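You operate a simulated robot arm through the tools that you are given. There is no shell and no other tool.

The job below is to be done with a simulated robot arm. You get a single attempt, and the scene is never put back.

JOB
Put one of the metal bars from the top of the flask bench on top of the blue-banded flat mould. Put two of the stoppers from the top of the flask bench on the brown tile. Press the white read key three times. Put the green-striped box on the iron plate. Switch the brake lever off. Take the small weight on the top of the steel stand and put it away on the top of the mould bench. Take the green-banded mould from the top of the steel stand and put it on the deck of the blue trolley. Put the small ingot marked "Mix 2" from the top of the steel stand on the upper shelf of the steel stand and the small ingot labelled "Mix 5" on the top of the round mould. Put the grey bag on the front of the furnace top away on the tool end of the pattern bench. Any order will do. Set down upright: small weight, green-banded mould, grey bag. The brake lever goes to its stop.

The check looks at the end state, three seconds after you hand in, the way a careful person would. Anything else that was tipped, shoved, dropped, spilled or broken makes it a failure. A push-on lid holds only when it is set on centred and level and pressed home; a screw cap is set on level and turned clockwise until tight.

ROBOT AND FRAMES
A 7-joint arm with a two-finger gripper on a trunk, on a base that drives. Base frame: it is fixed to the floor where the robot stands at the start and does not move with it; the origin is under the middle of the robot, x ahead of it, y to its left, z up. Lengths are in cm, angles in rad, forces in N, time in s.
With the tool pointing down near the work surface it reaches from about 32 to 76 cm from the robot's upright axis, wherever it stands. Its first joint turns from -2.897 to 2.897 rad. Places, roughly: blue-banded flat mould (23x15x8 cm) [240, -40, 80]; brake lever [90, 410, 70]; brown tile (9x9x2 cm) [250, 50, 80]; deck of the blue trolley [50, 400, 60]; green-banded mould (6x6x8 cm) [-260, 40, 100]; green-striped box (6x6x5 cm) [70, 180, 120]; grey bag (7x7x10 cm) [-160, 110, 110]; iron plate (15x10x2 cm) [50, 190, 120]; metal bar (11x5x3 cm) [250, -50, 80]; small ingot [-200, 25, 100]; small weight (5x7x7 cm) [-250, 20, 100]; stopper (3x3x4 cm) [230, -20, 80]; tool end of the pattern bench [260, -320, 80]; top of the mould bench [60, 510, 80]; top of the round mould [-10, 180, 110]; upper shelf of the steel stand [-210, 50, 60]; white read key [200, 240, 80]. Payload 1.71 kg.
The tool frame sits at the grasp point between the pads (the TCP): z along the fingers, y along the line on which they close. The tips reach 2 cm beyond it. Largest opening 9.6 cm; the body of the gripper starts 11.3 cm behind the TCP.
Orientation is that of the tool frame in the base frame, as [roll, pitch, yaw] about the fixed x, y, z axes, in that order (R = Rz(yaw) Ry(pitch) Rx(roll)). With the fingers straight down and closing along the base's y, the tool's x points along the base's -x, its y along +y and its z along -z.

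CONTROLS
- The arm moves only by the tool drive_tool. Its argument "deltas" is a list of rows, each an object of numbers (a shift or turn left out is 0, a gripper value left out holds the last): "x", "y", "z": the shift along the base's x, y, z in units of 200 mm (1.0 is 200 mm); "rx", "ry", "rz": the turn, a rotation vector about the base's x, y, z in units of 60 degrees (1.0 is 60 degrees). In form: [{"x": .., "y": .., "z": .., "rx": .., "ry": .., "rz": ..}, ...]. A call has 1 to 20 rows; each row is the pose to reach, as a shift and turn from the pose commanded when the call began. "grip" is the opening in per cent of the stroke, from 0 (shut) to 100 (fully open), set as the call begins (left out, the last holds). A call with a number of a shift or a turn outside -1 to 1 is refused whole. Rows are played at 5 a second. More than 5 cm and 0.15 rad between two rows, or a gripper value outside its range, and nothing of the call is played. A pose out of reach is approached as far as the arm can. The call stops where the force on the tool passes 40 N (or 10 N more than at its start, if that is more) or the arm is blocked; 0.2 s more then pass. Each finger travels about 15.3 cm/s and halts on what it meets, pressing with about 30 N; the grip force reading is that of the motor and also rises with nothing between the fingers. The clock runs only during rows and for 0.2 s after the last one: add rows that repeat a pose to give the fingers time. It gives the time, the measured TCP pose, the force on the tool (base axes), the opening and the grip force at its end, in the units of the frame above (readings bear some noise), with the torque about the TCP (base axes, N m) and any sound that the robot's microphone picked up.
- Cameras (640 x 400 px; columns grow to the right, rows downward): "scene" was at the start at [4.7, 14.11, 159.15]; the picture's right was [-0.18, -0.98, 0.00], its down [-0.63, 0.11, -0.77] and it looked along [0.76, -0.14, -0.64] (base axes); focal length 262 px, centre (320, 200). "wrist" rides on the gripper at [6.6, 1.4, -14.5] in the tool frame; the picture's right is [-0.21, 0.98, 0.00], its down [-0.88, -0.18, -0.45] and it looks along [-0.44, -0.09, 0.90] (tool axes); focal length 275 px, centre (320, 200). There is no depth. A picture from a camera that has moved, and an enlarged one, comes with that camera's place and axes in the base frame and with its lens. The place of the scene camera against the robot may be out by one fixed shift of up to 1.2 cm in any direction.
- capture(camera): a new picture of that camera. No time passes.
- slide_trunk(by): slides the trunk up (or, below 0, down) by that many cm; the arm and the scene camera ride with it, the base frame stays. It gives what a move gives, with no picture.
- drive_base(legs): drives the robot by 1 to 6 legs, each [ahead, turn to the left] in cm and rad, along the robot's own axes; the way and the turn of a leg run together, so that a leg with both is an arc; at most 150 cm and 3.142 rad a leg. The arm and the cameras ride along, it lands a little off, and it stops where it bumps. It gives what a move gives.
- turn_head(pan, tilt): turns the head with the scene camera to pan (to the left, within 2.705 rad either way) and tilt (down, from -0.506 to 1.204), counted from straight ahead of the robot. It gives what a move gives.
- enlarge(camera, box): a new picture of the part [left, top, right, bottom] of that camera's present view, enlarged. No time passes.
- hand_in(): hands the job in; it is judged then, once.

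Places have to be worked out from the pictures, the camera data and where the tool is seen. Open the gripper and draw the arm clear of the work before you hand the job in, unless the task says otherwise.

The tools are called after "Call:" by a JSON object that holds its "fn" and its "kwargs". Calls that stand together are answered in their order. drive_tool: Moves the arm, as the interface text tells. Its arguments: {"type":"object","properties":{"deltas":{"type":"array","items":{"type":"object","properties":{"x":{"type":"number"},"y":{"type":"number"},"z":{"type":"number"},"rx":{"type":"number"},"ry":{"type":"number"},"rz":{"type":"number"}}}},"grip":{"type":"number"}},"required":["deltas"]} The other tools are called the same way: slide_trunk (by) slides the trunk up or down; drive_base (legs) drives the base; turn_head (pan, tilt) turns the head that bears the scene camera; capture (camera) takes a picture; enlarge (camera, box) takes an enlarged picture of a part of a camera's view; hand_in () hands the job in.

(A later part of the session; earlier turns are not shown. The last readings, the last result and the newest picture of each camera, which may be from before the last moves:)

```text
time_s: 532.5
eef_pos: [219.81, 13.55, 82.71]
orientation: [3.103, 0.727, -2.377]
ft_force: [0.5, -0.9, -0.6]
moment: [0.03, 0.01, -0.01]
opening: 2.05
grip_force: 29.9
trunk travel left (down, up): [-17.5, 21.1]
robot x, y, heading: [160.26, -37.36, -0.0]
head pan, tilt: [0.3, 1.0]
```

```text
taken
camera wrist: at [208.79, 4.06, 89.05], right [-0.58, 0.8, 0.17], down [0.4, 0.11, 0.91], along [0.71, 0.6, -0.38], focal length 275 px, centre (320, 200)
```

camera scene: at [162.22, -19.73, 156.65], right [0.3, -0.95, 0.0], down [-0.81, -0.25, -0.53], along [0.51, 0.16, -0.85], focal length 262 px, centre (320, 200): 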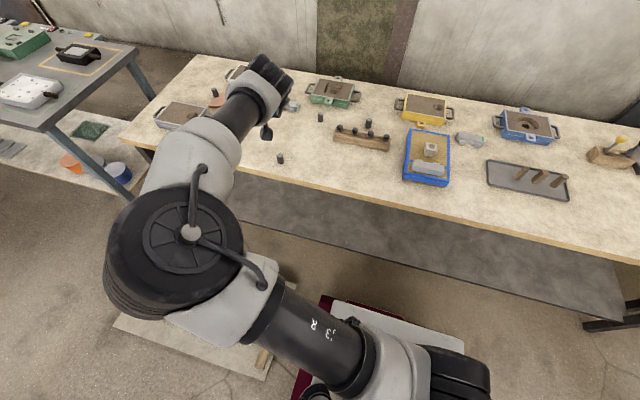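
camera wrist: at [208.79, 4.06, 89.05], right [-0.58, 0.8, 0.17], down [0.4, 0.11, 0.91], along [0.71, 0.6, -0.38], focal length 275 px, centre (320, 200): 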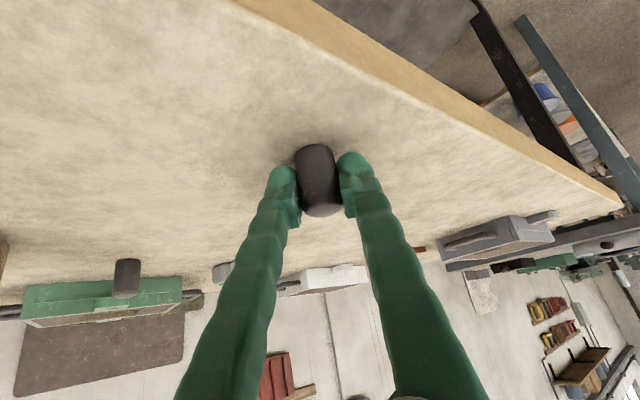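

Stopper 2 gripped. I lift it and then drive backwards (tool trailing) around the platform to the tile stand.

Call:
{"fn": "drive_tool", "kwargs": {"deltas": [{"z": 0.1}, {"z": 0.3}, {"z": 0.5}, {"z": 0.7}, {"z": 0.9}, {"z": 1.0}]}}

Call:
{"fn": "drive_tool", "kwargs": {"deltas": [{"z": 0.1}, {"z": 0.25}]}}

```text
time_s: 533.9
eef_pos: [219.84, 13.68, 102.71]
orientation: [3.103, 0.725, -2.378]
ft_force: [0.5, -0.3, -0.2]
moment: [-0.03, -0.01, -0.01]
opening: 2.05
grip_force: 30.2
trunk travel left (down, up): [-17.5, 21.1]
robot x, y, heading: [160.29, -37.5, 0.005]
head pan, tilt: [0.3, 1.0]
```

```text
time_s: 534.5
eef_pos: [219.98, 13.55, 107.72]
orientation: [3.103, 0.727, -2.378]
ft_force: [-0.2, -1.0, -1.1]
moment: [0.0, 0.02, -0.02]
opening: 2.02
grip_force: 30.2
trunk travel left (down, up): [-17.5, 21.1]
robot x, y, heading: [160.49, -37.63, 0.002]
head pan, tilt: [0.3, 1.0]
```

Call:
{"fn": "drive_base", "kwargs": {"legs": [[-56, 0], [0, -1.571], [-145.5, 0], [0, -0.698], [-73, 0]]}}

```text
time_s: 555.8
eef_pos: [155.69, 84.42, 107.63]
orientation: [3.103, 0.728, 1.6]
ft_force: [0.2, -0.1, -0.4]
moment: [-0.04, 0.02, -0.03]
opening: 1.98
grip_force: 30.6
trunk travel left (down, up): [-17.5, 21.1]
robot x, y, heading: [157.49, 162.64, -2.297]
head pan, tilt: [0.3, 1.0]
```

I continue: reverse up the aisle, then slant in to the tile stand at about (179, 121.5), heading −90°.

Call:
{"fn": "drive_base", "kwargs": {"legs": [[0, 0.597], [-42, 0], [0, 0.366], [56, 0], [27.5, -0.237]]}}

Call:
{"fn": "capture", "kwargs": {"camera": "wrist"}}

```text
time_s: 565.4
eef_pos: [238.55, 101.67, 108.85]
orientation: [3.122, 0.742, 2.551]
ft_force: [-0.2, -0.2, -0.9]
moment: [0.0, -0.01, -0.02]
opening: 1.94
grip_force: 29.7
trunk travel left (down, up): [-17.5, 21.1]
robot x, y, heading: [176.91, 147.22, -1.353]
head pan, tilt: [0.3, 1.0]
stopped in leg 5: the robot was blocked; the commanded pose is now the measured one
```

```text
taken
camera wrist: at [226.95, 110.75, 115.02], right [0.66, 0.74, 0.15], down [0.18, -0.35, 0.92], along [0.73, -0.58, -0.37], focal length 275 px, centre (320, 200)
```

wrist: 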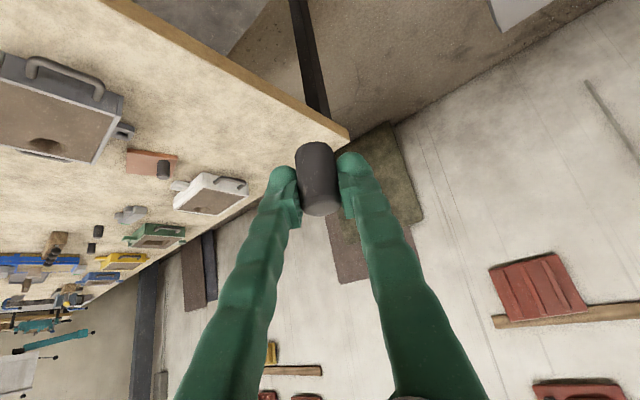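

The left side brushed bench 2, so I back 5 cm, reduce the slant, and creep in as last time.

Call:
{"fn": "drive_base", "kwargs": {"legs": [[-5, 0], [0, -0.127], [27.5, 0], [0, -0.09]]}}

```text
time_s: 569.2
eef_pos: [228.49, 66.79, 108.88]
orientation: [3.123, 0.742, 2.334]
ft_force: [0.2, 0.2, 0.1]
moment: [-0.04, 0.01, -0.03]
opening: 1.96
grip_force: 29.8
trunk travel left (down, up): [-17.5, 21.1]
robot x, y, heading: [178.31, 124.25, -1.572]
head pan, tilt: [0.3, 1.0]
```

Forward 2.6 cm, then I bring the stopper above the tile's other near corner (241, 54.6).

Call:
{"fn": "drive_base", "kwargs": {"legs": [[2.6, 0]]}}

Call:
{"fn": "drive_tool", "kwargs": {"deltas": [{"x": 0.15, "y": -0.11, "z": -0.1}, {"x": 0.3, "y": -0.22, "z": -0.2}, {"x": 0.45, "y": -0.33, "z": -0.35}, {"x": 0.55, "y": -0.4, "z": -0.5}]}}

Call:
{"fn": "capture", "kwargs": {"camera": "wrist"}}

```text
time_s: 570.0
eef_pos: [228.48, 66.53, 110.11]
orientation: [3.138, 0.758, 2.347]
ft_force: [1.0, -0.2, -0.3]
moment: [-0.02, 0.06, -0.06]
opening: 1.98
grip_force: 30.3
trunk travel left (down, up): [-17.5, 21.1]
robot x, y, heading: [178.31, 121.67, -1.569]
head pan, tilt: [0.3, 1.0]
```

```text
time_s: 571.0
eef_pos: [239.71, 59.21, 100.44]
orientation: [-3.137, 0.763, 2.352]
ft_force: [1.0, -0.2, -1.0]
moment: [0.0, 0.05, -0.03]
opening: 1.95
grip_force: 29.8
trunk travel left (down, up): [-17.5, 21.1]
robot x, y, heading: [178.24, 121.98, -1.575]
head pan, tilt: [0.3, 1.0]
```

```text
taken
camera wrist: at [230.39, 70.73, 106.3], right [0.8, 0.58, 0.14], down [0.1, -0.36, 0.93], along [0.59, -0.73, -0.35], focal length 275 px, centre (320, 200)
```

wrist: 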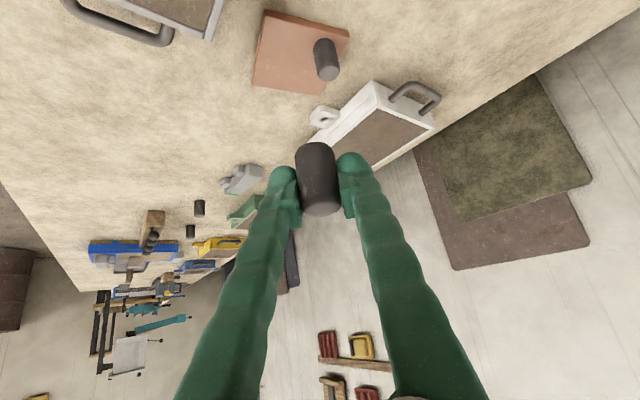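

Stopper 1 stands well. I head for base point (241.8, 53.6), lowering to z≈88.

Call:
{"fn": "drive_tool", "kwargs": {"deltas": [{"x": 0.03, "y": -0.09, "z": -0.15}, {"x": 0.06, "y": -0.18, "z": -0.3}, {"x": 0.105, "y": -0.28, "z": -0.45}, {"x": 0.105, "y": -0.28, "z": -0.6}]}}

Call:
{"fn": "capture", "kwargs": {"camera": "wrist"}}

```text
time_s: 572.0
eef_pos: [242.3, 53.22, 88.79]
orientation: [-3.139, 0.763, 2.349]
ft_force: [0.1, -0.9, -0.2]
moment: [0.01, 0.03, 0.0]
opening: 1.96
grip_force: 29.7
trunk travel left (down, up): [-17.5, 21.1]
robot x, y, heading: [178.2, 122.17, -1.574]
head pan, tilt: [0.3, 1.0]
```

```text
taken
camera wrist: at [232.84, 64.77, 94.52], right [0.8, 0.58, 0.14], down [0.1, -0.36, 0.93], along [0.59, -0.73, -0.35], focal length 275 px, centre (320, 200)
```

wrist: 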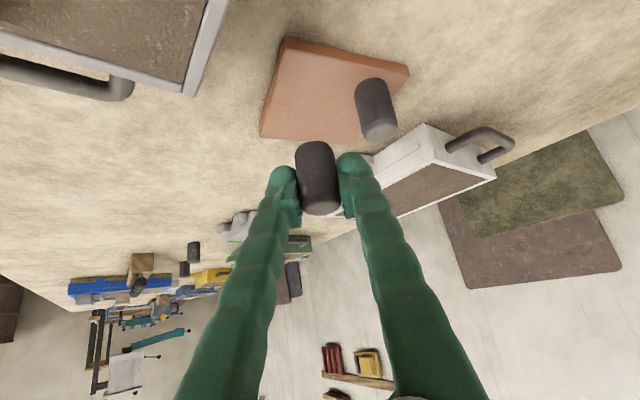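

The drop point is on the tile's left-middle, 4.3 cm from stopper 1. I lower in steps.

Call:
{"fn": "drive_tool", "kwargs": {"deltas": [{"z": -0.08}, {"z": -0.16}, {"z": -0.2}]}}

Call:
{"fn": "drive_tool", "kwargs": {"deltas": [{"z": -0.01}, {"z": -0.02}]}}

Call:
{"fn": "drive_tool", "kwargs": {"deltas": [{"z": -0.01}, {"z": -0.02}]}}

```text
time_s: 572.8
eef_pos: [241.93, 53.32, 86.38]
orientation: [-3.137, 0.76, 2.351]
ft_force: [-0.4, -0.3, -0.6]
moment: [0.0, -0.01, 0.01]
opening: 1.95
grip_force: 30.4
out of reach, approached as far as the arm can: row 2, 3
trunk travel left (down, up): [-17.5, 21.1]
robot x, y, heading: [178.16, 121.99, -1.572]
head pan, tilt: [0.3, 1.0]
```

```text
time_s: 573.4
eef_pos: [242.05, 53.52, 85.94]
orientation: [-3.136, 0.764, 2.352]
ft_force: [-0.1, -0.6, -0.4]
moment: [-0.01, -0.01, -0.01]
opening: 1.93
grip_force: 30.4
trunk travel left (down, up): [-17.5, 21.1]
robot x, y, heading: [177.91, 122.1, -1.571]
head pan, tilt: [0.3, 1.0]
```

```text
time_s: 574.0
eef_pos: [241.79, 53.44, 85.79]
orientation: [-3.136, 0.76, 2.352]
ft_force: [-0.4, -0.2, 0.3]
moment: [0.02, 0.02, 0.02]
opening: 1.92
grip_force: 30.3
out of reach, approached as far as the arm can: row 2
trunk travel left (down, up): [-17.5, 21.1]
robot x, y, heading: [178.35, 121.79, -1.572]
head pan, tilt: [0.3, 1.0]
```

The arm is at its limit; I use the trunk for the last couple of centimetres.

Call:
{"fn": "slide_trunk", "kwargs": {"by": -1.0}}

Call:
{"fn": "slide_trunk", "kwargs": {"by": -0.4}}

Call:
{"fn": "capture", "kwargs": {"camera": "wrist"}}

```text
time_s: 574.6
eef_pos: [241.84, 53.48, 84.81]
orientation: [-3.137, 0.762, 2.352]
ft_force: [0.8, 0.1, 0.1]
moment: [0.01, -0.01, -0.04]
opening: 1.94
grip_force: 29.5
trunk travel left (down, up): [-16.5, 22.1]
robot x, y, heading: [178.55, 121.64, -1.572]
head pan, tilt: [0.3, 1.0]
```

```text
time_s: 575.1
eef_pos: [241.85, 53.54, 84.43]
orientation: [-3.137, 0.762, 2.352]
ft_force: [-0.1, 0.2, -0.6]
moment: [0.0, 0.0, -0.04]
opening: 1.91
grip_force: 30.2
trunk travel left (down, up): [-16.1, 22.5]
robot x, y, heading: [177.74, 121.97, -1.573]
head pan, tilt: [0.3, 1.0]
```

```text
taken
camera wrist: at [232.53, 65.04, 90.17], right [0.8, 0.58, 0.14], down [0.1, -0.36, 0.93], along [0.59, -0.73, -0.35], focal length 275 px, centre (320, 200)
```

wrist: 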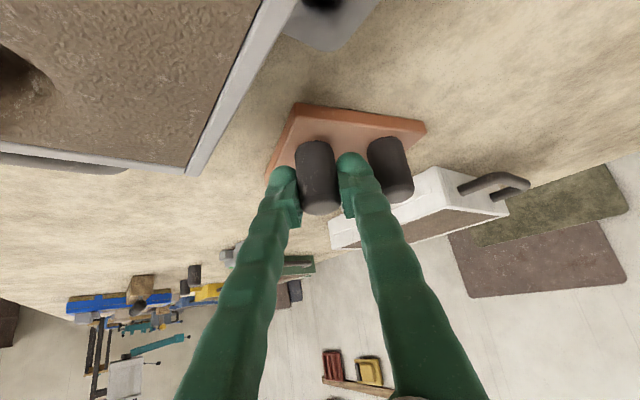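

Right finger is close to stopper 1, so I shift 0.35 cm left and lower a bit more.

Call:
{"fn": "drive_tool", "kwargs": {"deltas": [{"x": -0.014, "y": -0.01}, {"x": -0.014, "y": -0.01}]}}

Call:
{"fn": "slide_trunk", "kwargs": {"by": -0.3}}

Call:
{"fn": "slide_trunk", "kwargs": {"by": -0.3}}

```text
time_s: 575.7
eef_pos: [241.69, 53.36, 84.33]
orientation: [-3.134, 0.761, 2.352]
ft_force: [0.7, 0.1, -0.1]
moment: [0.01, -0.01, 0.0]
opening: 1.94
grip_force: 30.1
trunk travel left (down, up): [-16.1, 22.5]
robot x, y, heading: [178.51, 121.67, -1.576]
head pan, tilt: [0.3, 1.0]
```

```text
time_s: 576.2
eef_pos: [241.58, 53.34, 83.98]
orientation: [-3.137, 0.762, 2.352]
ft_force: [-0.1, -0.3, -0.6]
moment: [0.0, 0.0, -0.02]
opening: 1.94
grip_force: 30.9
trunk travel left (down, up): [-15.8, 22.8]
robot x, y, heading: [178.27, 122.18, -1.572]
head pan, tilt: [0.3, 1.0]
```

```text
time_s: 576.8
eef_pos: [241.56, 53.31, 83.74]
orientation: [-3.136, 0.764, 2.352]
ft_force: [1.2, -0.8, 0.9]
moment: [0.03, 0.02, -0.02]
opening: 1.93
grip_force: 29.7
trunk travel left (down, up): [-15.5, 23.1]
robot x, y, heading: [178.35, 121.69, -1.571]
head pan, tilt: [0.3, 1.0]
```

Call:
{"fn": "slide_trunk", "kwargs": {"by": -0.25}}

Call:
{"fn": "capture", "kwargs": {"camera": "wrist"}}

```text
time_s: 577.3
eef_pos: [241.58, 53.29, 83.75]
orientation: [-3.136, 0.766, 2.352]
ft_force: [-0.2, -0.7, 10.5]
moment: [0.05, 0.08, 0.03]
opening: 1.91
grip_force: 30.0
trunk travel left (down, up): [-15.2, 23.3]
robot x, y, heading: [178.16, 122.04, -1.574]
head pan, tilt: [0.3, 1.0]
```

```text
taken
camera wrist: at [232.26, 64.85, 89.56], right [0.8, 0.58, 0.14], down [0.1, -0.36, 0.93], along [0.59, -0.73, -0.34], focal length 275 px, centre (320, 200)
```

wrist: 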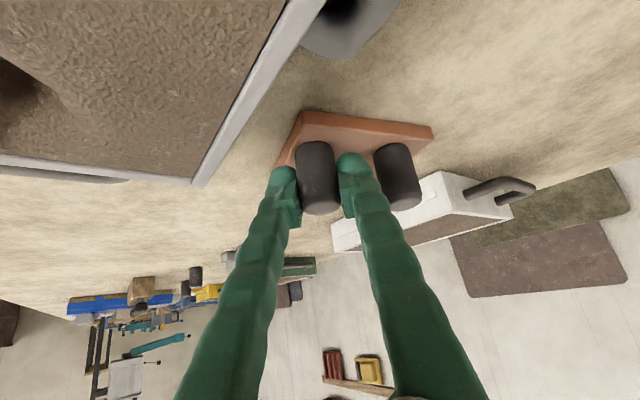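

Contact (≈10 N). I open only to 2.9 cm and withdraw along the tool axis.

Call:
{"fn": "drive_tool", "kwargs": {"deltas": [{"z": 0.0}, {"z": 0.0}, {"z": 0.0}], "grip": 30}}

Call:
{"fn": "capture", "kwargs": {"camera": "wrist"}}

```text
time_s: 578.1
eef_pos: [241.62, 53.34, 83.55]
orientation: [-3.136, 0.762, 2.353]
ft_force: [0.9, 0.3, -0.1]
moment: [-0.01, 0.03, 0.0]
opening: 2.88
grip_force: 0.1
trunk travel left (down, up): [-15.2, 23.3]
robot x, y, heading: [178.43, 121.8, -1.572]
head pan, tilt: [0.3, 1.0]
```

```text
taken
camera wrist: at [232.26, 64.84, 89.31], right [0.8, 0.58, 0.14], down [0.1, -0.36, 0.93], along [0.59, -0.73, -0.35], focal length 275 px, centre (320, 200)
```

wrist: 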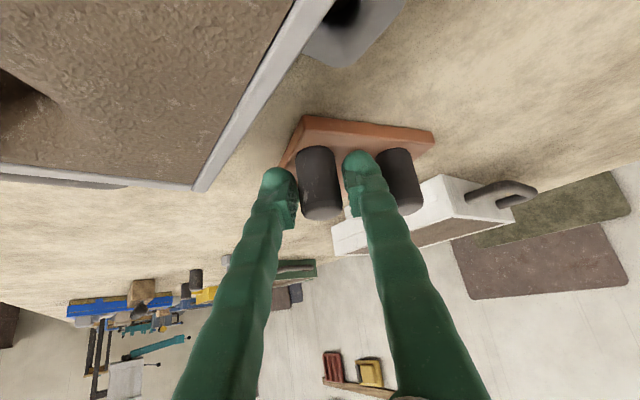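

Both stoppers stand. I withdraw along the tool axis, then up.

Call:
{"fn": "drive_tool", "kwargs": {"deltas": [{"x": -0.05, "y": 0.05, "z": 0.072}, {"x": -0.1, "y": 0.1, "z": 0.145}, {"x": -0.16, "y": 0.16, "z": 0.235}, {"x": -0.23, "y": 0.23, "z": 0.34}, {"x": -0.3, "y": 0.3, "z": 0.5}, {"x": -0.35, "y": 0.35, "z": 0.7}, {"x": -0.4, "y": 0.4, "z": 0.9}]}}

Call:
{"fn": "capture", "kwargs": {"camera": "wrist"}}

```text
time_s: 579.7
eef_pos: [233.22, 61.6, 101.56]
orientation: [-3.136, 0.762, 2.35]
ft_force: [0.2, 0.2, 0.4]
moment: [-0.02, -0.02, 0.04]
opening: 2.89
grip_force: 0.0
trunk travel left (down, up): [-15.2, 23.3]
robot x, y, heading: [178.2, 121.95, -1.575]
head pan, tilt: [0.3, 1.0]
```

```text
taken
camera wrist: at [223.76, 73.12, 107.49], right [0.8, 0.58, 0.14], down [0.1, -0.36, 0.93], along [0.59, -0.73, -0.35], focal length 275 px, centre (320, 200)
```

wrist: 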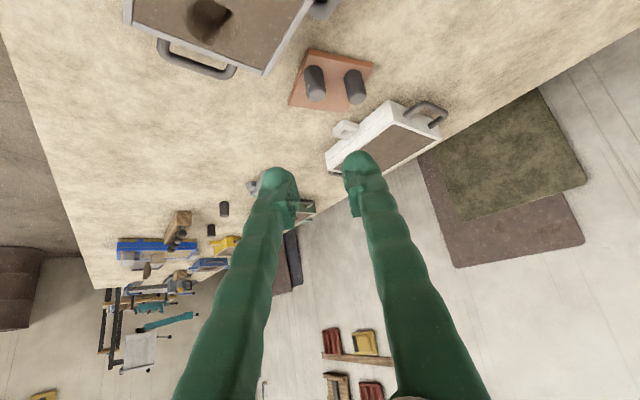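

Both stoppers are on the tile. I set the tool straight down, raise it, and leave this spot the way I came.

Call:
{"fn": "drive_tool", "kwargs": {"deltas": [{"x": -0.08, "y": 0.09, "z": 0.1, "rx": 0.087, "ry": 0.086}, {"x": -0.16, "y": 0.18, "z": 0.2, "rx": 0.174, "ry": 0.172}, {"x": -0.24, "y": 0.27, "z": 0.3, "rx": 0.26, "ry": 0.257}, {"x": -0.32, "y": 0.36, "z": 0.4, "rx": 0.347, "ry": 0.343}, {"x": -0.4, "y": 0.45, "z": 0.5, "rx": 0.433, "ry": 0.428}, {"x": -0.45, "y": 0.5, "z": 0.55, "rx": 0.518, "ry": 0.512}], "grip": 100}}

Call:
{"fn": "drive_base", "kwargs": {"legs": [[-2.6, 0], [0, 0.09], [-36, 0], [0, -0.09], [-24, 0.2], [-38, 0]]}}

```text
time_s: 581.1
eef_pos: [224.32, 71.18, 112.78]
orientation: [-3.138, -0.004, 2.352]
ft_force: [-0.4, 0.8, -0.4]
moment: [0.04, -0.01, 0.05]
opening: 9.61
grip_force: 0.2
trunk travel left (down, up): [-15.2, 23.3]
robot x, y, heading: [178.31, 122.0, -1.574]
head pan, tilt: [0.3, 1.0]
```

```text
time_s: 588.6
eef_pos: [220.45, 181.51, 112.74]
orientation: [-3.137, 0.002, 2.55]
ft_force: [0.5, 0.6, 1.1]
moment: [-0.04, 0.0, 0.02]
opening: 9.59
grip_force: 0.0
trunk travel left (down, up): [-15.2, 23.3]
robot x, y, heading: [165.38, 221.63, -1.369]
head pan, tilt: [0.3, 1.0]
```

I reverse further, then go west along y≈276 and south through the passage to the stand again.

Call:
{"fn": "drive_base", "kwargs": {"legs": [[-30, 0.3], [-30, 0], [0, -2.07], [150, 0], [78, 0], [0, 1.571]]}}

```text
time_s: 597.9
eef_pos: [99.83, 225.73, 115.45]
orientation: [-3.108, 0.03, 0.874]
ft_force: [1.3, -0.6, 0.1]
moment: [-0.02, 0.17, 0.04]
opening: 9.6
grip_force: 0.1
trunk travel left (down, up): [-15.2, 23.3]
robot x, y, heading: [140.83, 275.6, -3.061]
head pan, tilt: [0.3, 1.0]
stopped in leg 3: the robot was blocked; the commanded pose is now the measured one
```

The turn stopped slightly short; nothing is near. I finish the turn and go on.

Call:
{"fn": "drive_base", "kwargs": {"legs": [[0, -0.08], [150, 0], [78, 0]]}}

```text
time_s: 610.4
eef_pos: [-132.26, 229.21, 115.2]
orientation: [-3.109, 0.028, 0.786]
ft_force: [0.4, -0.2, 0.5]
moment: [-0.05, 0.01, 0.02]
opening: 9.61
grip_force: 0.1
trunk travel left (down, up): [-15.2, 23.3]
robot x, y, heading: [-86.8, 275.34, -3.14]
head pan, tilt: [0.3, 1.0]
```

I turn south here and bring the tool nearer to straight ahead before passing the tub.

Call:
{"fn": "drive_base", "kwargs": {"legs": [[0, 1.571]]}}

Call:
{"fn": "drive_tool", "kwargs": {"deltas": [{"x": -0.2, "y": -0.12, "rz": -0.07}, {"x": -0.4, "y": -0.24, "rz": -0.14}, {"x": -0.6, "y": -0.36, "rz": -0.21}, {"x": -0.8, "y": -0.48, "rz": -0.28}, {"x": -1.0, "y": -0.6, "rz": -0.35}]}}

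```text
time_s: 615.3
eef_pos: [-40.9, 230.81, 115.97]
orientation: [-3.102, 0.036, 2.351]
ft_force: [-0.7, -0.4, 0.2]
moment: [0.0, 0.03, 0.01]
opening: 9.59
grip_force: 0.1
trunk travel left (down, up): [-15.2, 23.3]
robot x, y, heading: [-87.28, 275.5, -1.574]
head pan, tilt: [0.3, 1.0]
```

```text
time_s: 616.5
eef_pos: [-60.97, 220.44, 116.62]
orientation: [-3.093, 0.048, 1.988]
ft_force: [0.0, -0.3, -0.5]
moment: [0.03, -0.01, 0.0]
opening: 9.62
grip_force: 0.0
trunk travel left (down, up): [-15.2, 23.3]
robot x, y, heading: [-87.09, 275.03, -1.572]
head pan, tilt: [0.3, 1.0]
```

Now south 314 cm, then west to x≈−226 and face north.

Call:
{"fn": "drive_base", "kwargs": {"legs": [[150, 0], [150, 0], [14, 0], [0, -1.57], [139, 0]]}}

```text
time_s: 634.5
eef_pos: [-73.87, -97.25, 118.01]
orientation: [-3.099, 0.065, 1.722]
ft_force: [-0.3, 1.2, 0.4]
moment: [-0.11, -0.03, 0.04]
opening: 9.61
grip_force: 0.1
trunk travel left (down, up): [-15.2, 23.3]
robot x, y, heading: [-85.74, -40.38, -1.86]
head pan, tilt: [0.3, 1.0]
stopped in leg 4: the force on the tool passed its limit at 56 N (the readings are from after the stop); the commanded pose is now the measured one
```

The swinging tool touched the oven panel. I turn back, retreat north 25 cm and turn there instead.

Call:
{"fn": "drive_base", "kwargs": {"legs": [[0, 0.28], [-30, 0], [0, -1.57]]}}

Call:
{"fn": "capture", "kwargs": {"camera": "wrist"}}

```text
time_s: 642.3
eef_pos: [-137.41, -37.66, 117.77]
orientation: [-3.098, 0.064, 0.435]
ft_force: [-0.6, 0.3, -0.1]
moment: [0.01, -0.01, 0.05]
opening: 9.59
grip_force: 0.1
trunk travel left (down, up): [-15.2, 23.3]
robot x, y, heading: [-85.36, -11.21, 3.131]
head pan, tilt: [0.3, 1.0]
```

```text
taken
camera wrist: at [-129.74, -36.44, 131.62], right [0.22, -0.97, -0.03], down [-0.84, -0.21, 0.51], along [-0.5, -0.09, -0.86], focal length 275 px, centre (320, 200)
```

wrist: 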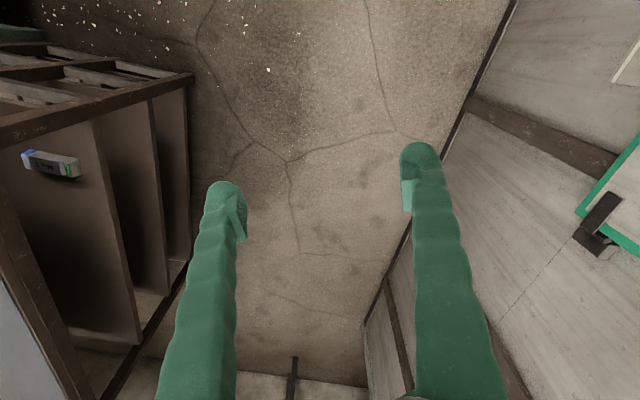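

Mix 2 is visible on the shelf. I go to about (−226, −40) and face north.

Call:
{"fn": "drive_base", "kwargs": {"legs": [[0, 0.212], [143, 0], [0, -1.773]]}}

Call:
{"fn": "capture", "kwargs": {"camera": "wrist"}}

```text
time_s: 656.0
eef_pos: [-252.02, 10.41, 118.59]
orientation: [-3.096, 0.077, -1.143]
ft_force: [-0.5, -0.4, 0.1]
moment: [0.01, -0.01, 0.02]
opening: 9.58
grip_force: 0.1
trunk travel left (down, up): [-15.2, 23.3]
robot x, y, heading: [-226.24, -39.97, 1.554]
head pan, tilt: [0.3, 1.0]
```

```text
taken
camera wrist: at [-250.71, 2.69, 132.3], right [-0.98, -0.22, -0.03], down [-0.2, 0.83, 0.52], along [-0.09, 0.51, -0.85], focal length 275 px, centre (320, 200)
```

wrist: 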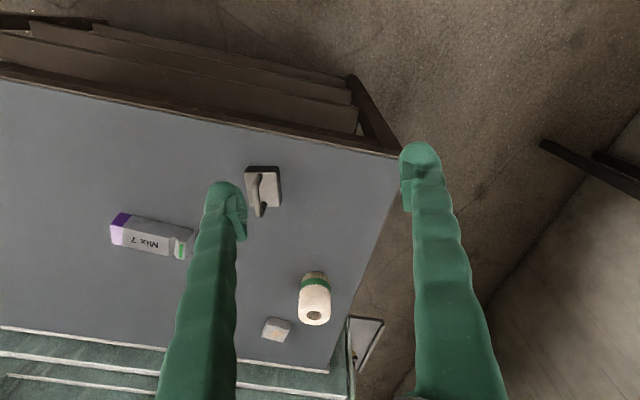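

I zoom in on the weight and the green-banded mould.

Call:
{"fn": "enlarge", "kwargs": {"camera": "wrist", "box": [220, 140, 360, 240]}}

Call:
{"fn": "enlarge", "kwargs": {"camera": "wrist", "box": [250, 250, 390, 350]}}

```text
4.00 times, centred on (290, 190) of wrist
camera zoom: at [-250.71, 2.69, 132.3], right [-0.98, -0.22, -0.03], down [-0.2, 0.83, 0.52], along [-0.09, 0.51, -0.85], focal length 1101 px, centre (440, 240)
```

zoom: 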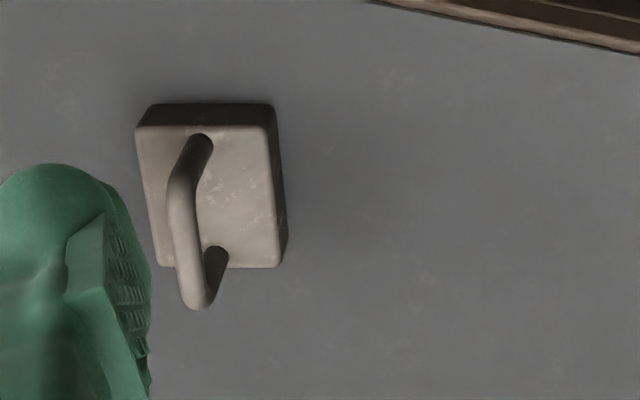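

```text
4.00 times, centred on (320, 300) of wrist
camera zoom: at [-250.71, 2.69, 132.3], right [-0.98, -0.22, -0.03], down [-0.2, 0.83, 0.52], along [-0.09, 0.51, -0.85], focal length 1101 px, centre (320, -200)
```

zoom: 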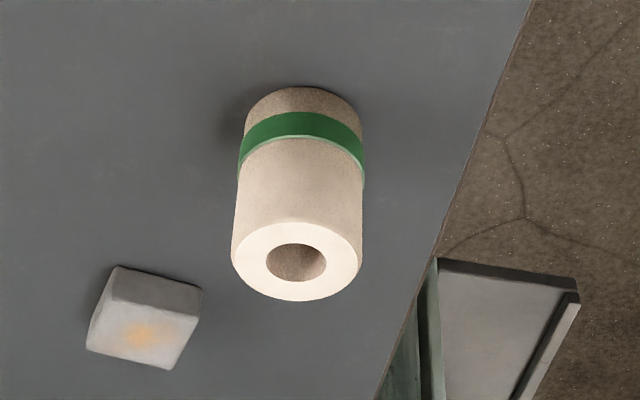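

The weight (centre ≈(−246, 23)) has its short side along ≈14°. I level the tool, yaw −10°, and come over it.

Call:
{"fn": "drive_tool", "kwargs": {"deltas": [{"x": 0.08, "y": 0.15, "z": -0.1, "rx": -0.042, "ry": 0.005, "rz": -0.09}, {"x": 0.16, "y": 0.3, "z": -0.2, "rx": -0.085, "ry": 0.009, "rz": -0.175}, {"x": 0.24, "y": 0.46, "z": -0.35, "rx": -0.085, "ry": 0.009, "rz": -0.175}, {"x": 0.3, "y": 0.62, "z": -0.5, "rx": -0.085, "ry": 0.009, "rz": -0.175}]}}

Call:
{"fn": "capture", "kwargs": {"camera": "wrist"}}

```text
time_s: 657.0
eef_pos: [-245.92, 21.1, 109.05]
orientation: [-3.127, 0.007, -1.328]
ft_force: [-0.3, -0.8, 0.0]
moment: [0.04, -0.04, 0.0]
opening: 9.59
grip_force: 0.0
trunk travel left (down, up): [-15.2, 23.3]
robot x, y, heading: [-226.66, -39.8, 1.553]
head pan, tilt: [0.3, 1.0]
```

```text
taken
camera wrist: at [-245.94, 14.39, 123.46], right [-1.0, -0.04, -0.01], down [-0.04, 0.89, 0.45], along [-0.01, 0.45, -0.89], focal length 275 px, centre (320, 200)
```

wrist: 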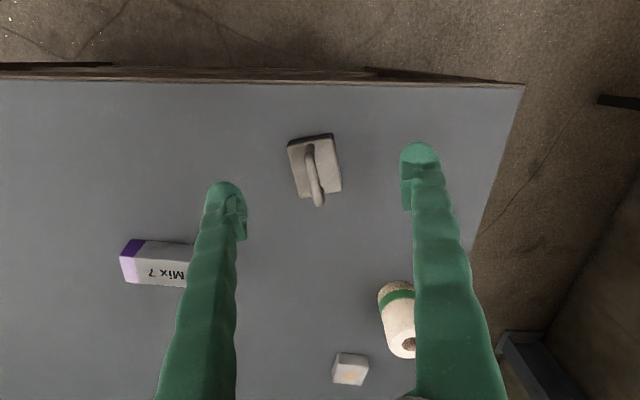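

Nearly aligned; I shift 2 cm forward and descend to z≈102 for a check.

Call:
{"fn": "drive_tool", "kwargs": {"deltas": [{"y": 0.05, "z": -0.1}, {"y": 0.105, "z": -0.25}, {"y": 0.105, "z": -0.35}]}}

Call:
{"fn": "capture", "kwargs": {"camera": "wrist"}}

```text
time_s: 657.8
eef_pos: [-246.02, 23.2, 102.26]
orientation: [-3.128, 0.008, -1.328]
ft_force: [-0.8, -0.4, 0.0]
moment: [0.01, -0.03, -0.03]
opening: 9.61
grip_force: 0.0
trunk travel left (down, up): [-15.2, 23.3]
robot x, y, heading: [-226.65, -39.86, 1.554]
head pan, tilt: [0.3, 1.0]
```

```text
taken
camera wrist: at [-245.98, 16.35, 116.55], right [-1.0, -0.04, -0.01], down [-0.04, 0.89, 0.45], along [-0.01, 0.45, -0.89], focal length 275 px, centre (320, 200)
```

wrist: 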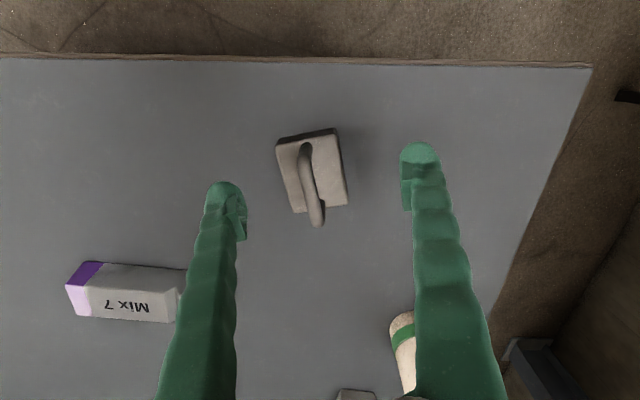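

Centred. I descend to z≈97.4 and close across the body.

Call:
{"fn": "drive_tool", "kwargs": {"deltas": [{"x": 0.018, "y": 0.005, "z": -0.1}, {"x": 0.018, "y": 0.005, "z": -0.2}, {"x": 0.018, "y": 0.005, "z": -0.24}]}}

Call:
{"fn": "drive_tool", "kwargs": {"deltas": [{"z": 0.0}, {"z": 0.0}, {"z": 0.0}, {"z": 0.0}], "grip": 0}}

Call:
{"fn": "capture", "kwargs": {"camera": "wrist"}}

```text
time_s: 658.6
eef_pos: [-245.62, 23.33, 97.54]
orientation: [-3.129, 0.01, -1.328]
ft_force: [0.3, 0.0, -0.5]
moment: [-0.04, 0.04, -0.03]
opening: 9.61
grip_force: 0.1
trunk travel left (down, up): [-15.2, 23.3]
robot x, y, heading: [-226.21, -39.87, 1.548]
head pan, tilt: [0.3, 1.0]
```

```text
time_s: 659.6
eef_pos: [-245.6, 23.32, 97.49]
orientation: [-3.126, 0.008, -1.331]
ft_force: [2.1, 0.5, 0.7]
moment: [0.04, -0.03, -0.04]
opening: 4.89
grip_force: 30.0
trunk travel left (down, up): [-15.2, 23.3]
robot x, y, heading: [-226.32, -40.03, 1.556]
head pan, tilt: [0.3, 1.0]
```

```text
taken
camera wrist: at [-245.55, 16.44, 111.76], right [-1.0, -0.04, -0.01], down [-0.04, 0.89, 0.46], along [0.0, 0.46, -0.89], focal length 275 px, centre (320, 200)
```

wrist: 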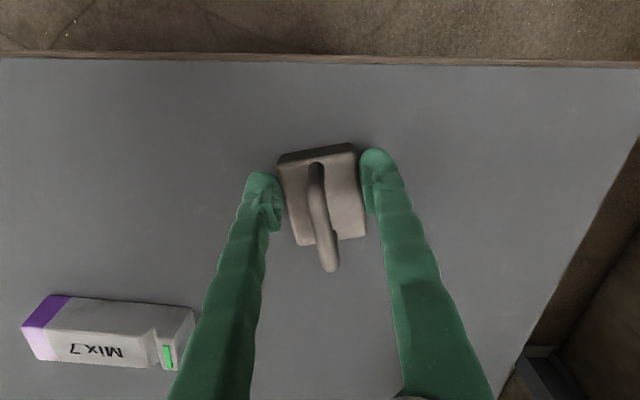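

Weight gripped. I lift it, raise the trunk, and drive round to the north side.

Call:
{"fn": "drive_tool", "kwargs": {"deltas": [{"z": 0.1}, {"z": 0.3}, {"z": 0.5}, {"z": 0.7}]}}

Call:
{"fn": "slide_trunk", "kwargs": {"by": 20}}

Call:
{"fn": "drive_base", "kwargs": {"legs": [[-5, 0], [0, -1.45], [140, 0], [0, 1.45]]}}

```text
time_s: 660.6
eef_pos: [-245.59, 23.39, 111.69]
orientation: [-3.128, 0.008, -1.328]
ft_force: [0.3, -0.2, -5.6]
moment: [-0.05, -0.09, -0.03]
opening: 4.89
grip_force: 29.8
trunk travel left (down, up): [-15.2, 23.3]
robot x, y, heading: [-226.38, -39.7, 1.551]
head pan, tilt: [0.3, 1.0]
```

```text
time_s: 662.7
eef_pos: [-245.59, 23.38, 131.47]
orientation: [-3.128, 0.007, -1.327]
ft_force: [-0.6, -0.1, -5.8]
moment: [-0.07, 0.01, -0.03]
opening: 4.89
grip_force: 30.2
trunk travel left (down, up): [-35.2, 3.3]
robot x, y, heading: [-225.75, -39.65, 1.55]
head pan, tilt: [0.3, 1.0]
```

```text
time_s: 679.2
eef_pos: [-105.69, 33.44, 131.47]
orientation: [-3.129, 0.007, -1.321]
ft_force: [-0.3, -0.3, -6.2]
moment: [-0.07, -0.04, 0.0]
opening: 4.9
grip_force: 29.7
trunk travel left (down, up): [-35.2, 3.3]
robot x, y, heading: [-85.44, -29.91, 1.555]
head pan, tilt: [0.3, 1.0]
```

Now north through the passage, then east along y≈290.

Call:
{"fn": "drive_base", "kwargs": {"legs": [[150, 0], [150, 0], [20, 0], [0, -1.555], [150, 0], [68, 0]]}}

Call:
{"fn": "turn_head", "kwargs": {"pan": 1.3, "tilt": 0.5}}

Call:
{"fn": "capture", "kwargs": {"camera": "scene"}}

```text
time_s: 711.8
eef_pos: [200.41, 308.16, 132.47]
orientation: [-3.126, 0.019, -2.908]
ft_force: [0.3, 0.2, -6.1]
moment: [0.0, 0.13, -0.02]
opening: 4.89
grip_force: 29.6
trunk travel left (down, up): [-35.2, 3.3]
robot x, y, heading: [138.81, 288.89, -0.02]
head pan, tilt: [0.3, 1.0]
```

```text
time_s: 713.1
eef_pos: [198.4, 308.22, 133.52]
orientation: [-3.121, 0.031, -2.907]
ft_force: [0.1, 0.8, -6.3]
moment: [0.02, 0.09, -0.01]
opening: 4.91
grip_force: 30.0
trunk travel left (down, up): [-35.2, 3.3]
robot x, y, heading: [138.82, 288.83, -0.028]
head pan, tilt: [1.3, 0.499]
```

```text
taken
camera scene: at [138.48, 313.33, 178.56], right [0.96, -0.29, -0.02], down [-0.15, -0.46, -0.88], along [0.25, 0.84, -0.48], focal length 262 px, centre (320, 200)
```

scene: 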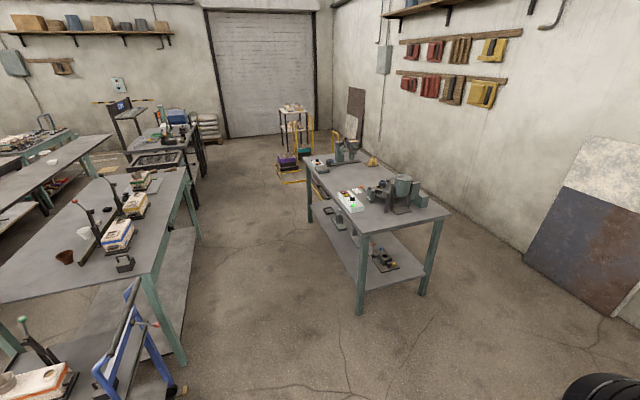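

The mould bench is left ahead (right edge x≈80); a free spot lies near (67, 500). I drive north to y≈517 and turn to face it.

Call:
{"fn": "drive_base", "kwargs": {"legs": [[0, 1.6], [150, 0], [78, 0], [0, 1.571]]}}

Call:
{"fn": "turn_head", "kwargs": {"pan": -0.4, "tilt": 0.8}}

Call:
{"fn": "capture", "kwargs": {"camera": "scene"}}

Call:
{"fn": "capture", "kwargs": {"camera": "wrist"}}

```text
time_s: 734.3
eef_pos: [76.49, 495.37, 133.33]
orientation: [-3.123, 0.031, 0.269]
ft_force: [-0.7, 0.1, -5.6]
moment: [-0.03, -0.14, 0.0]
opening: 0.87
grip_force: 30.5
trunk travel left (down, up): [-35.2, 3.3]
robot x, y, heading: [135.4, 517.39, -3.128]
head pan, tilt: [1.3, 0.499]
```

```text
time_s: 736.1
eef_pos: [78.6, 495.43, 134.34]
orientation: [-3.122, 0.044, 0.269]
ft_force: [0.8, -0.4, -5.6]
moment: [-0.02, -0.11, 0.0]
opening: 0.89
grip_force: 30.3
trunk travel left (down, up): [-35.2, 3.3]
robot x, y, heading: [135.79, 517.5, -3.129]
head pan, tilt: [-0.4, 0.799]
```

```text
taken
camera scene: at [130.79, 504.95, 175.88], right [0.38, 0.93, 0.01], down [0.68, -0.27, -0.69], along [-0.63, 0.26, -0.73], focal length 262 px, centre (320, 200)
```

scene: 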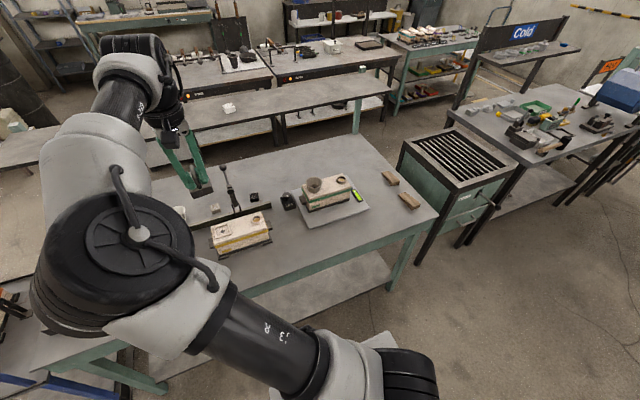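

```text
taken
camera wrist: at [85.94, 495.72, 148.36], right [0.06, -1.0, -0.01], down [-0.87, -0.06, 0.49], along [-0.49, -0.02, -0.87], focal length 275 px, centre (320, 200)
```

wrist: 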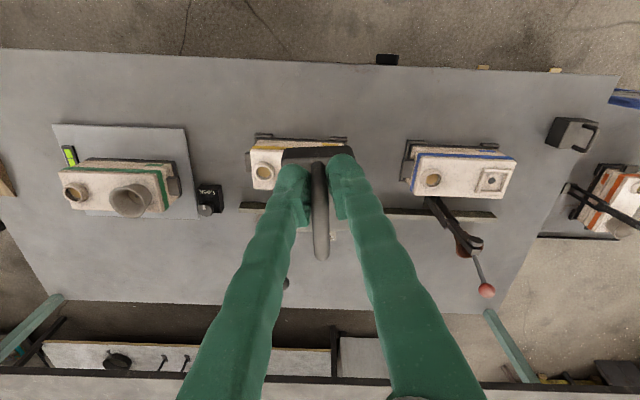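

The grip opening dropped to 0.9 cm: the weight slid in the fingers and now seems held by its handle. I zoom to see how it hangs.

Call:
{"fn": "enlarge", "kwargs": {"camera": "wrist", "box": [240, 110, 400, 270]}}

Call:
{"fn": "enlarge", "kwargs": {"camera": "scene", "box": [120, 110, 300, 250]}}

```text
2.50 times, centred on (320, 190) of wrist
camera zoom: at [85.94, 495.72, 148.36], right [0.06, -1.0, -0.01], down [-0.87, -0.06, 0.49], along [-0.49, -0.02, -0.87], focal length 688 px, centre (320, 225)
```

zoom: 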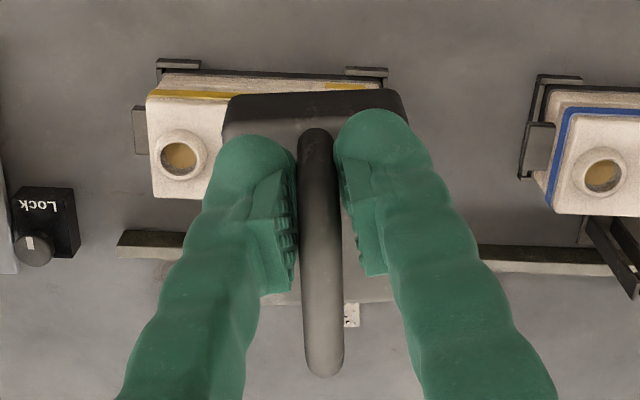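

```text
2.86 times, centred on (210, 180) of scene
camera zoom: at [130.79, 504.95, 175.88], right [0.38, 0.93, 0.01], down [0.68, -0.27, -0.69], along [-0.63, 0.26, -0.73], focal length 748 px, centre (634, 257)
```

zoom: 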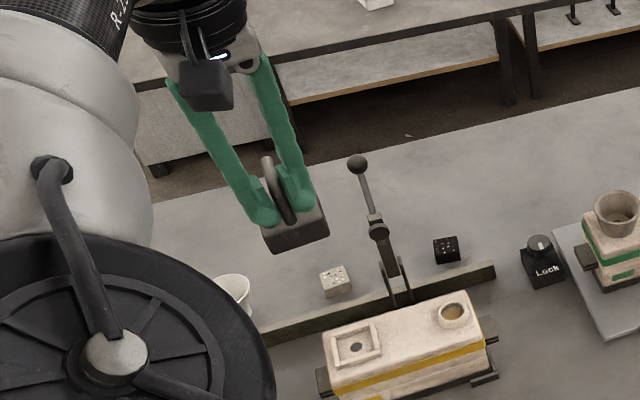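

It hangs level by its handle, body under the finger tips. I'll set it in the free strip at about (74.5, 492): move over and lower the trunk.

Call:
{"fn": "drive_tool", "kwargs": {"deltas": [{"x": -0.1, "y": -0.08, "ry": -0.02}, {"x": -0.205, "y": -0.17, "ry": -0.04}]}}

Call:
{"fn": "slide_trunk", "kwargs": {"by": -20}}

Call:
{"fn": "capture", "kwargs": {"camera": "wrist"}}

```text
time_s: 736.7
eef_pos: [74.25, 492.03, 134.42]
orientation: [-3.133, 0.002, 0.269]
ft_force: [0.1, -0.6, -5.4]
moment: [-0.01, -0.12, -0.05]
opening: 0.88
grip_force: 29.9
trunk travel left (down, up): [-35.2, 3.3]
robot x, y, heading: [135.57, 517.29, -3.131]
head pan, tilt: [-0.4, 0.799]
```

```text
time_s: 738.8
eef_pos: [74.43, 491.96, 114.42]
orientation: [-3.133, 0.006, 0.266]
ft_force: [-0.7, -0.3, -6.4]
moment: [0.01, -0.11, -0.02]
opening: 0.88
grip_force: 29.9
trunk travel left (down, up): [-15.2, 23.3]
robot x, y, heading: [135.52, 517.35, -3.133]
head pan, tilt: [-0.4, 0.799]
```

```text
taken
camera wrist: at [81.23, 492.3, 128.78], right [0.06, -1.0, -0.01], down [-0.89, -0.06, 0.45], along [-0.45, -0.02, -0.89], focal length 275 px, centre (320, 200)
```

wrist: 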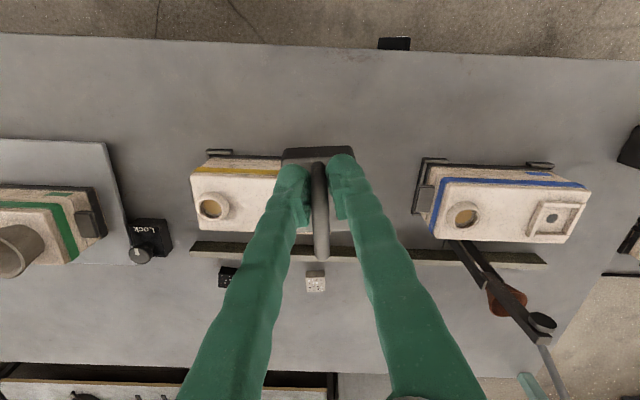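

Landing spot is clear, mid-strip. I lower to z≈91.

Call:
{"fn": "drive_tool", "kwargs": {"deltas": [{"z": -0.2}, {"z": -0.4}, {"z": -0.6}, {"z": -0.8}, {"z": -1.0}]}}

Call:
{"fn": "drive_tool", "kwargs": {"deltas": [{"z": -0.08}, {"z": -0.15}]}}

Call:
{"fn": "capture", "kwargs": {"camera": "wrist"}}

Call:
{"fn": "enlarge", "kwargs": {"camera": "scene", "box": [120, 140, 320, 290]}}

```text
time_s: 740.0
eef_pos: [74.63, 492.05, 94.29]
orientation: [-3.133, 0.006, 0.267]
ft_force: [-0.1, -0.8, -6.0]
moment: [0.0, -0.12, 0.0]
opening: 0.87
grip_force: 30.2
trunk travel left (down, up): [-15.2, 23.3]
robot x, y, heading: [135.53, 517.17, -3.129]
head pan, tilt: [-0.4, 0.799]
```

```text
time_s: 740.6
eef_pos: [74.55, 491.95, 91.25]
orientation: [-3.129, 0.005, 0.269]
ft_force: [1.0, -0.4, -5.5]
moment: [-0.03, -0.12, -0.01]
opening: 0.86
grip_force: 30.5
trunk travel left (down, up): [-15.2, 23.3]
robot x, y, heading: [135.25, 517.52, -3.128]
head pan, tilt: [-0.4, 0.799]
```

```text
taken
camera wrist: at [81.37, 492.25, 105.66], right [0.06, -1.0, -0.01], down [-0.89, -0.06, 0.45], along [-0.45, -0.02, -0.89], focal length 275 px, centre (320, 200)
```

wrist: 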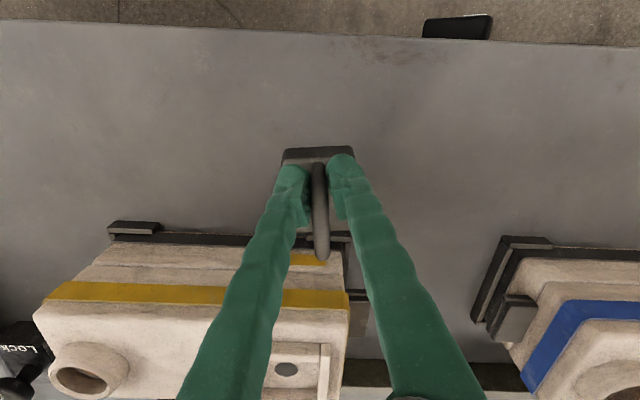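

```text
2.67 times, centred on (220, 215) of scene
camera zoom: at [131.1, 504.93, 155.88], right [0.38, 0.93, 0.01], down [0.68, -0.27, -0.69], along [-0.63, 0.26, -0.73], focal length 698 px, centre (587, 160)
```

zoom: 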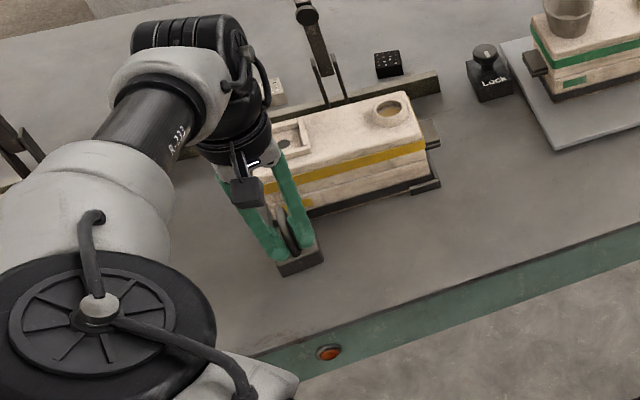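

Clear of the stack. I lower to contact.

Call:
{"fn": "drive_tool", "kwargs": {"deltas": [{"z": -0.08}, {"z": -0.16}]}}

Call:
{"fn": "drive_tool", "kwargs": {"deltas": [{"z": -0.02}, {"z": -0.04}]}}

Call:
{"fn": "drive_tool", "kwargs": {"deltas": [{"z": -0.02}, {"z": -0.04}]}}

```text
time_s: 741.2
eef_pos: [74.78, 492.03, 88.57]
orientation: [-3.131, 0.011, 0.266]
ft_force: [2.7, 2.2, 28.3]
moment: [0.04, -0.16, 0.02]
opening: 0.97
grip_force: 29.6
trunk travel left (down, up): [-15.2, 23.3]
robot x, y, heading: [135.65, 517.19, -3.128]
head pan, tilt: [-0.4, 0.799]
```

```text
time_s: 741.6
eef_pos: [75.93, 491.76, 89.11]
orientation: [-3.127, 0.026, 0.268]
ft_force: [0.8, -1.8, -5.8]
moment: [0.07, -0.1, 0.0]
opening: 0.87
grip_force: 30.2
trunk travel left (down, up): [-15.2, 23.3]
robot x, y, heading: [135.64, 517.0, -3.137]
head pan, tilt: [-0.4, 0.799]
stopped in row 2: the force on the tool passed its limit at 44 N (the readings are from after the stop); the commanded pose is now the measured one
```

```text
time_s: 742.2
eef_pos: [75.76, 491.93, 88.44]
orientation: [-3.13, 0.029, 0.27]
ft_force: [3.8, -0.7, 6.0]
moment: [-0.08, -0.41, 0.0]
opening: 0.88
grip_force: 30.0
trunk travel left (down, up): [-15.2, 23.3]
robot x, y, heading: [135.65, 516.89, -3.131]
head pan, tilt: [-0.4, 0.799]
```

Resting on the bench now. I open and rise.

Call:
{"fn": "drive_tool", "kwargs": {"deltas": [{"z": -0.005}, {"z": -0.005}, {"z": -0.005}], "grip": 45}}

Call:
{"fn": "drive_tool", "kwargs": {"deltas": [{"z": 0.1}, {"z": 0.3}, {"z": 0.5}, {"z": 0.7}]}}

Call:
{"fn": "capture", "kwargs": {"camera": "wrist"}}

Call:
{"fn": "enlarge", "kwargs": {"camera": "scene", "box": [120, 140, 320, 290]}}

```text
time_s: 743.0
eef_pos: [75.67, 492.16, 88.34]
orientation: [-3.13, 0.031, 0.266]
ft_force: [-8.1, 3.8, 22.0]
moment: [-0.49, -0.06, -0.2]
opening: 4.04
grip_force: 0.0
trunk travel left (down, up): [-15.2, 23.3]
robot x, y, heading: [135.52, 517.06, -3.131]
head pan, tilt: [-0.4, 0.799]
```

```text
time_s: 744.0
eef_pos: [75.7, 491.75, 101.98]
orientation: [-3.131, 0.028, 0.27]
ft_force: [0.2, 0.4, 0.8]
moment: [-0.04, 0.02, 0.0]
opening: 4.34
grip_force: 0.1
trunk travel left (down, up): [-15.2, 23.3]
robot x, y, heading: [135.34, 517.11, -3.129]
head pan, tilt: [-0.4, 0.799]
```

```text
taken
camera wrist: at [82.89, 492.23, 116.32], right [0.06, -1.0, -0.01], down [-0.88, -0.06, 0.47], along [-0.47, -0.02, -0.88], focal length 275 px, centre (320, 200)
```

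wrist: 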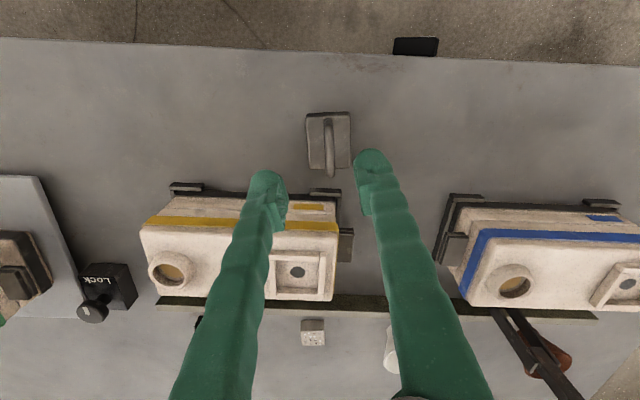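

```text
2.67 times, centred on (220, 215) of scene
camera zoom: at [131.22, 505.01, 155.89], right [0.38, 0.93, 0.01], down [0.67, -0.27, -0.69], along [-0.63, 0.26, -0.73], focal length 698 px, centre (587, 160)
```

zoom: 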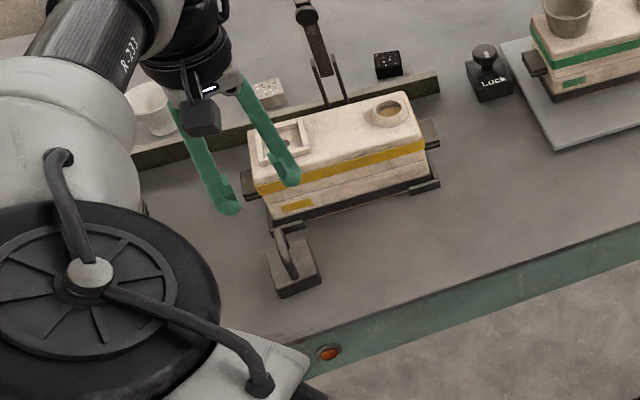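

The weight stands upright on the mould bench. I head back south and look at the trolley and brake lever on the way.

Call:
{"fn": "drive_base", "kwargs": {"legs": [[0, 1.571], [107, 0]]}}

Call:
{"fn": "turn_head", "kwargs": {"pan": -1.5, "tilt": 0.7}}

Call:
{"fn": "capture", "kwargs": {"camera": "scene"}}

Call:
{"fn": "enlarge", "kwargs": {"camera": "scene", "box": [200, 120, 440, 300]}}

```text
time_s: 754.5
eef_pos: [163.49, 350.3, 102.11]
orientation: [-3.129, 0.026, 1.846]
ft_force: [0.5, -0.1, -0.3]
moment: [-0.02, 0.0, -0.05]
opening: 4.34
grip_force: 0.1
trunk travel left (down, up): [-15.2, 23.3]
robot x, y, heading: [137.35, 409.77, -1.548]
head pan, tilt: [-0.4, 0.799]
```

```text
time_s: 755.9
eef_pos: [163.5, 351.93, 103.07]
orientation: [-3.126, 0.04, 1.851]
ft_force: [0.9, 0.0, 1.6]
moment: [0.03, 0.0, -0.01]
opening: 4.31
grip_force: 0.2
trunk travel left (down, up): [-15.2, 23.3]
robot x, y, heading: [137.47, 409.44, -1.547]
head pan, tilt: [-1.499, 0.7]
```

```text
taken
camera scene: at [144.19, 412.99, 156.83], right [-0.09, 1.0, 0.02], down [0.64, 0.07, -0.76], along [-0.76, -0.06, -0.64], focal length 262 px, centre (320, 200)
```

scene: 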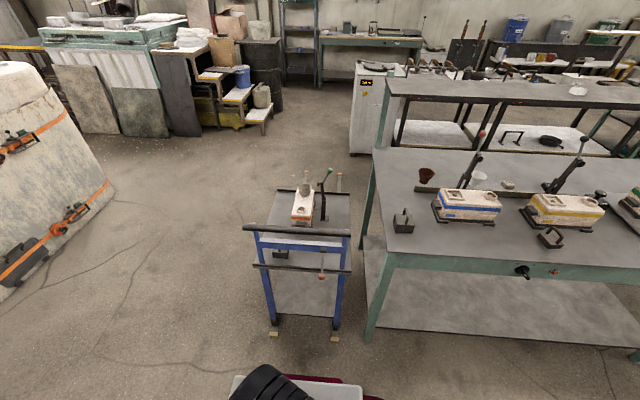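

```text
2.22 times, centred on (320, 210) of scene
camera zoom: at [144.19, 412.99, 156.83], right [-0.09, 1.0, 0.02], down [0.64, 0.07, -0.76], along [-0.76, -0.06, -0.64], focal length 582 px, centre (320, 178)
```

zoom: 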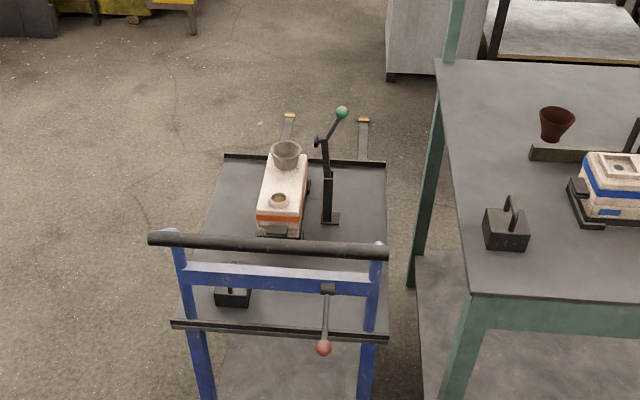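

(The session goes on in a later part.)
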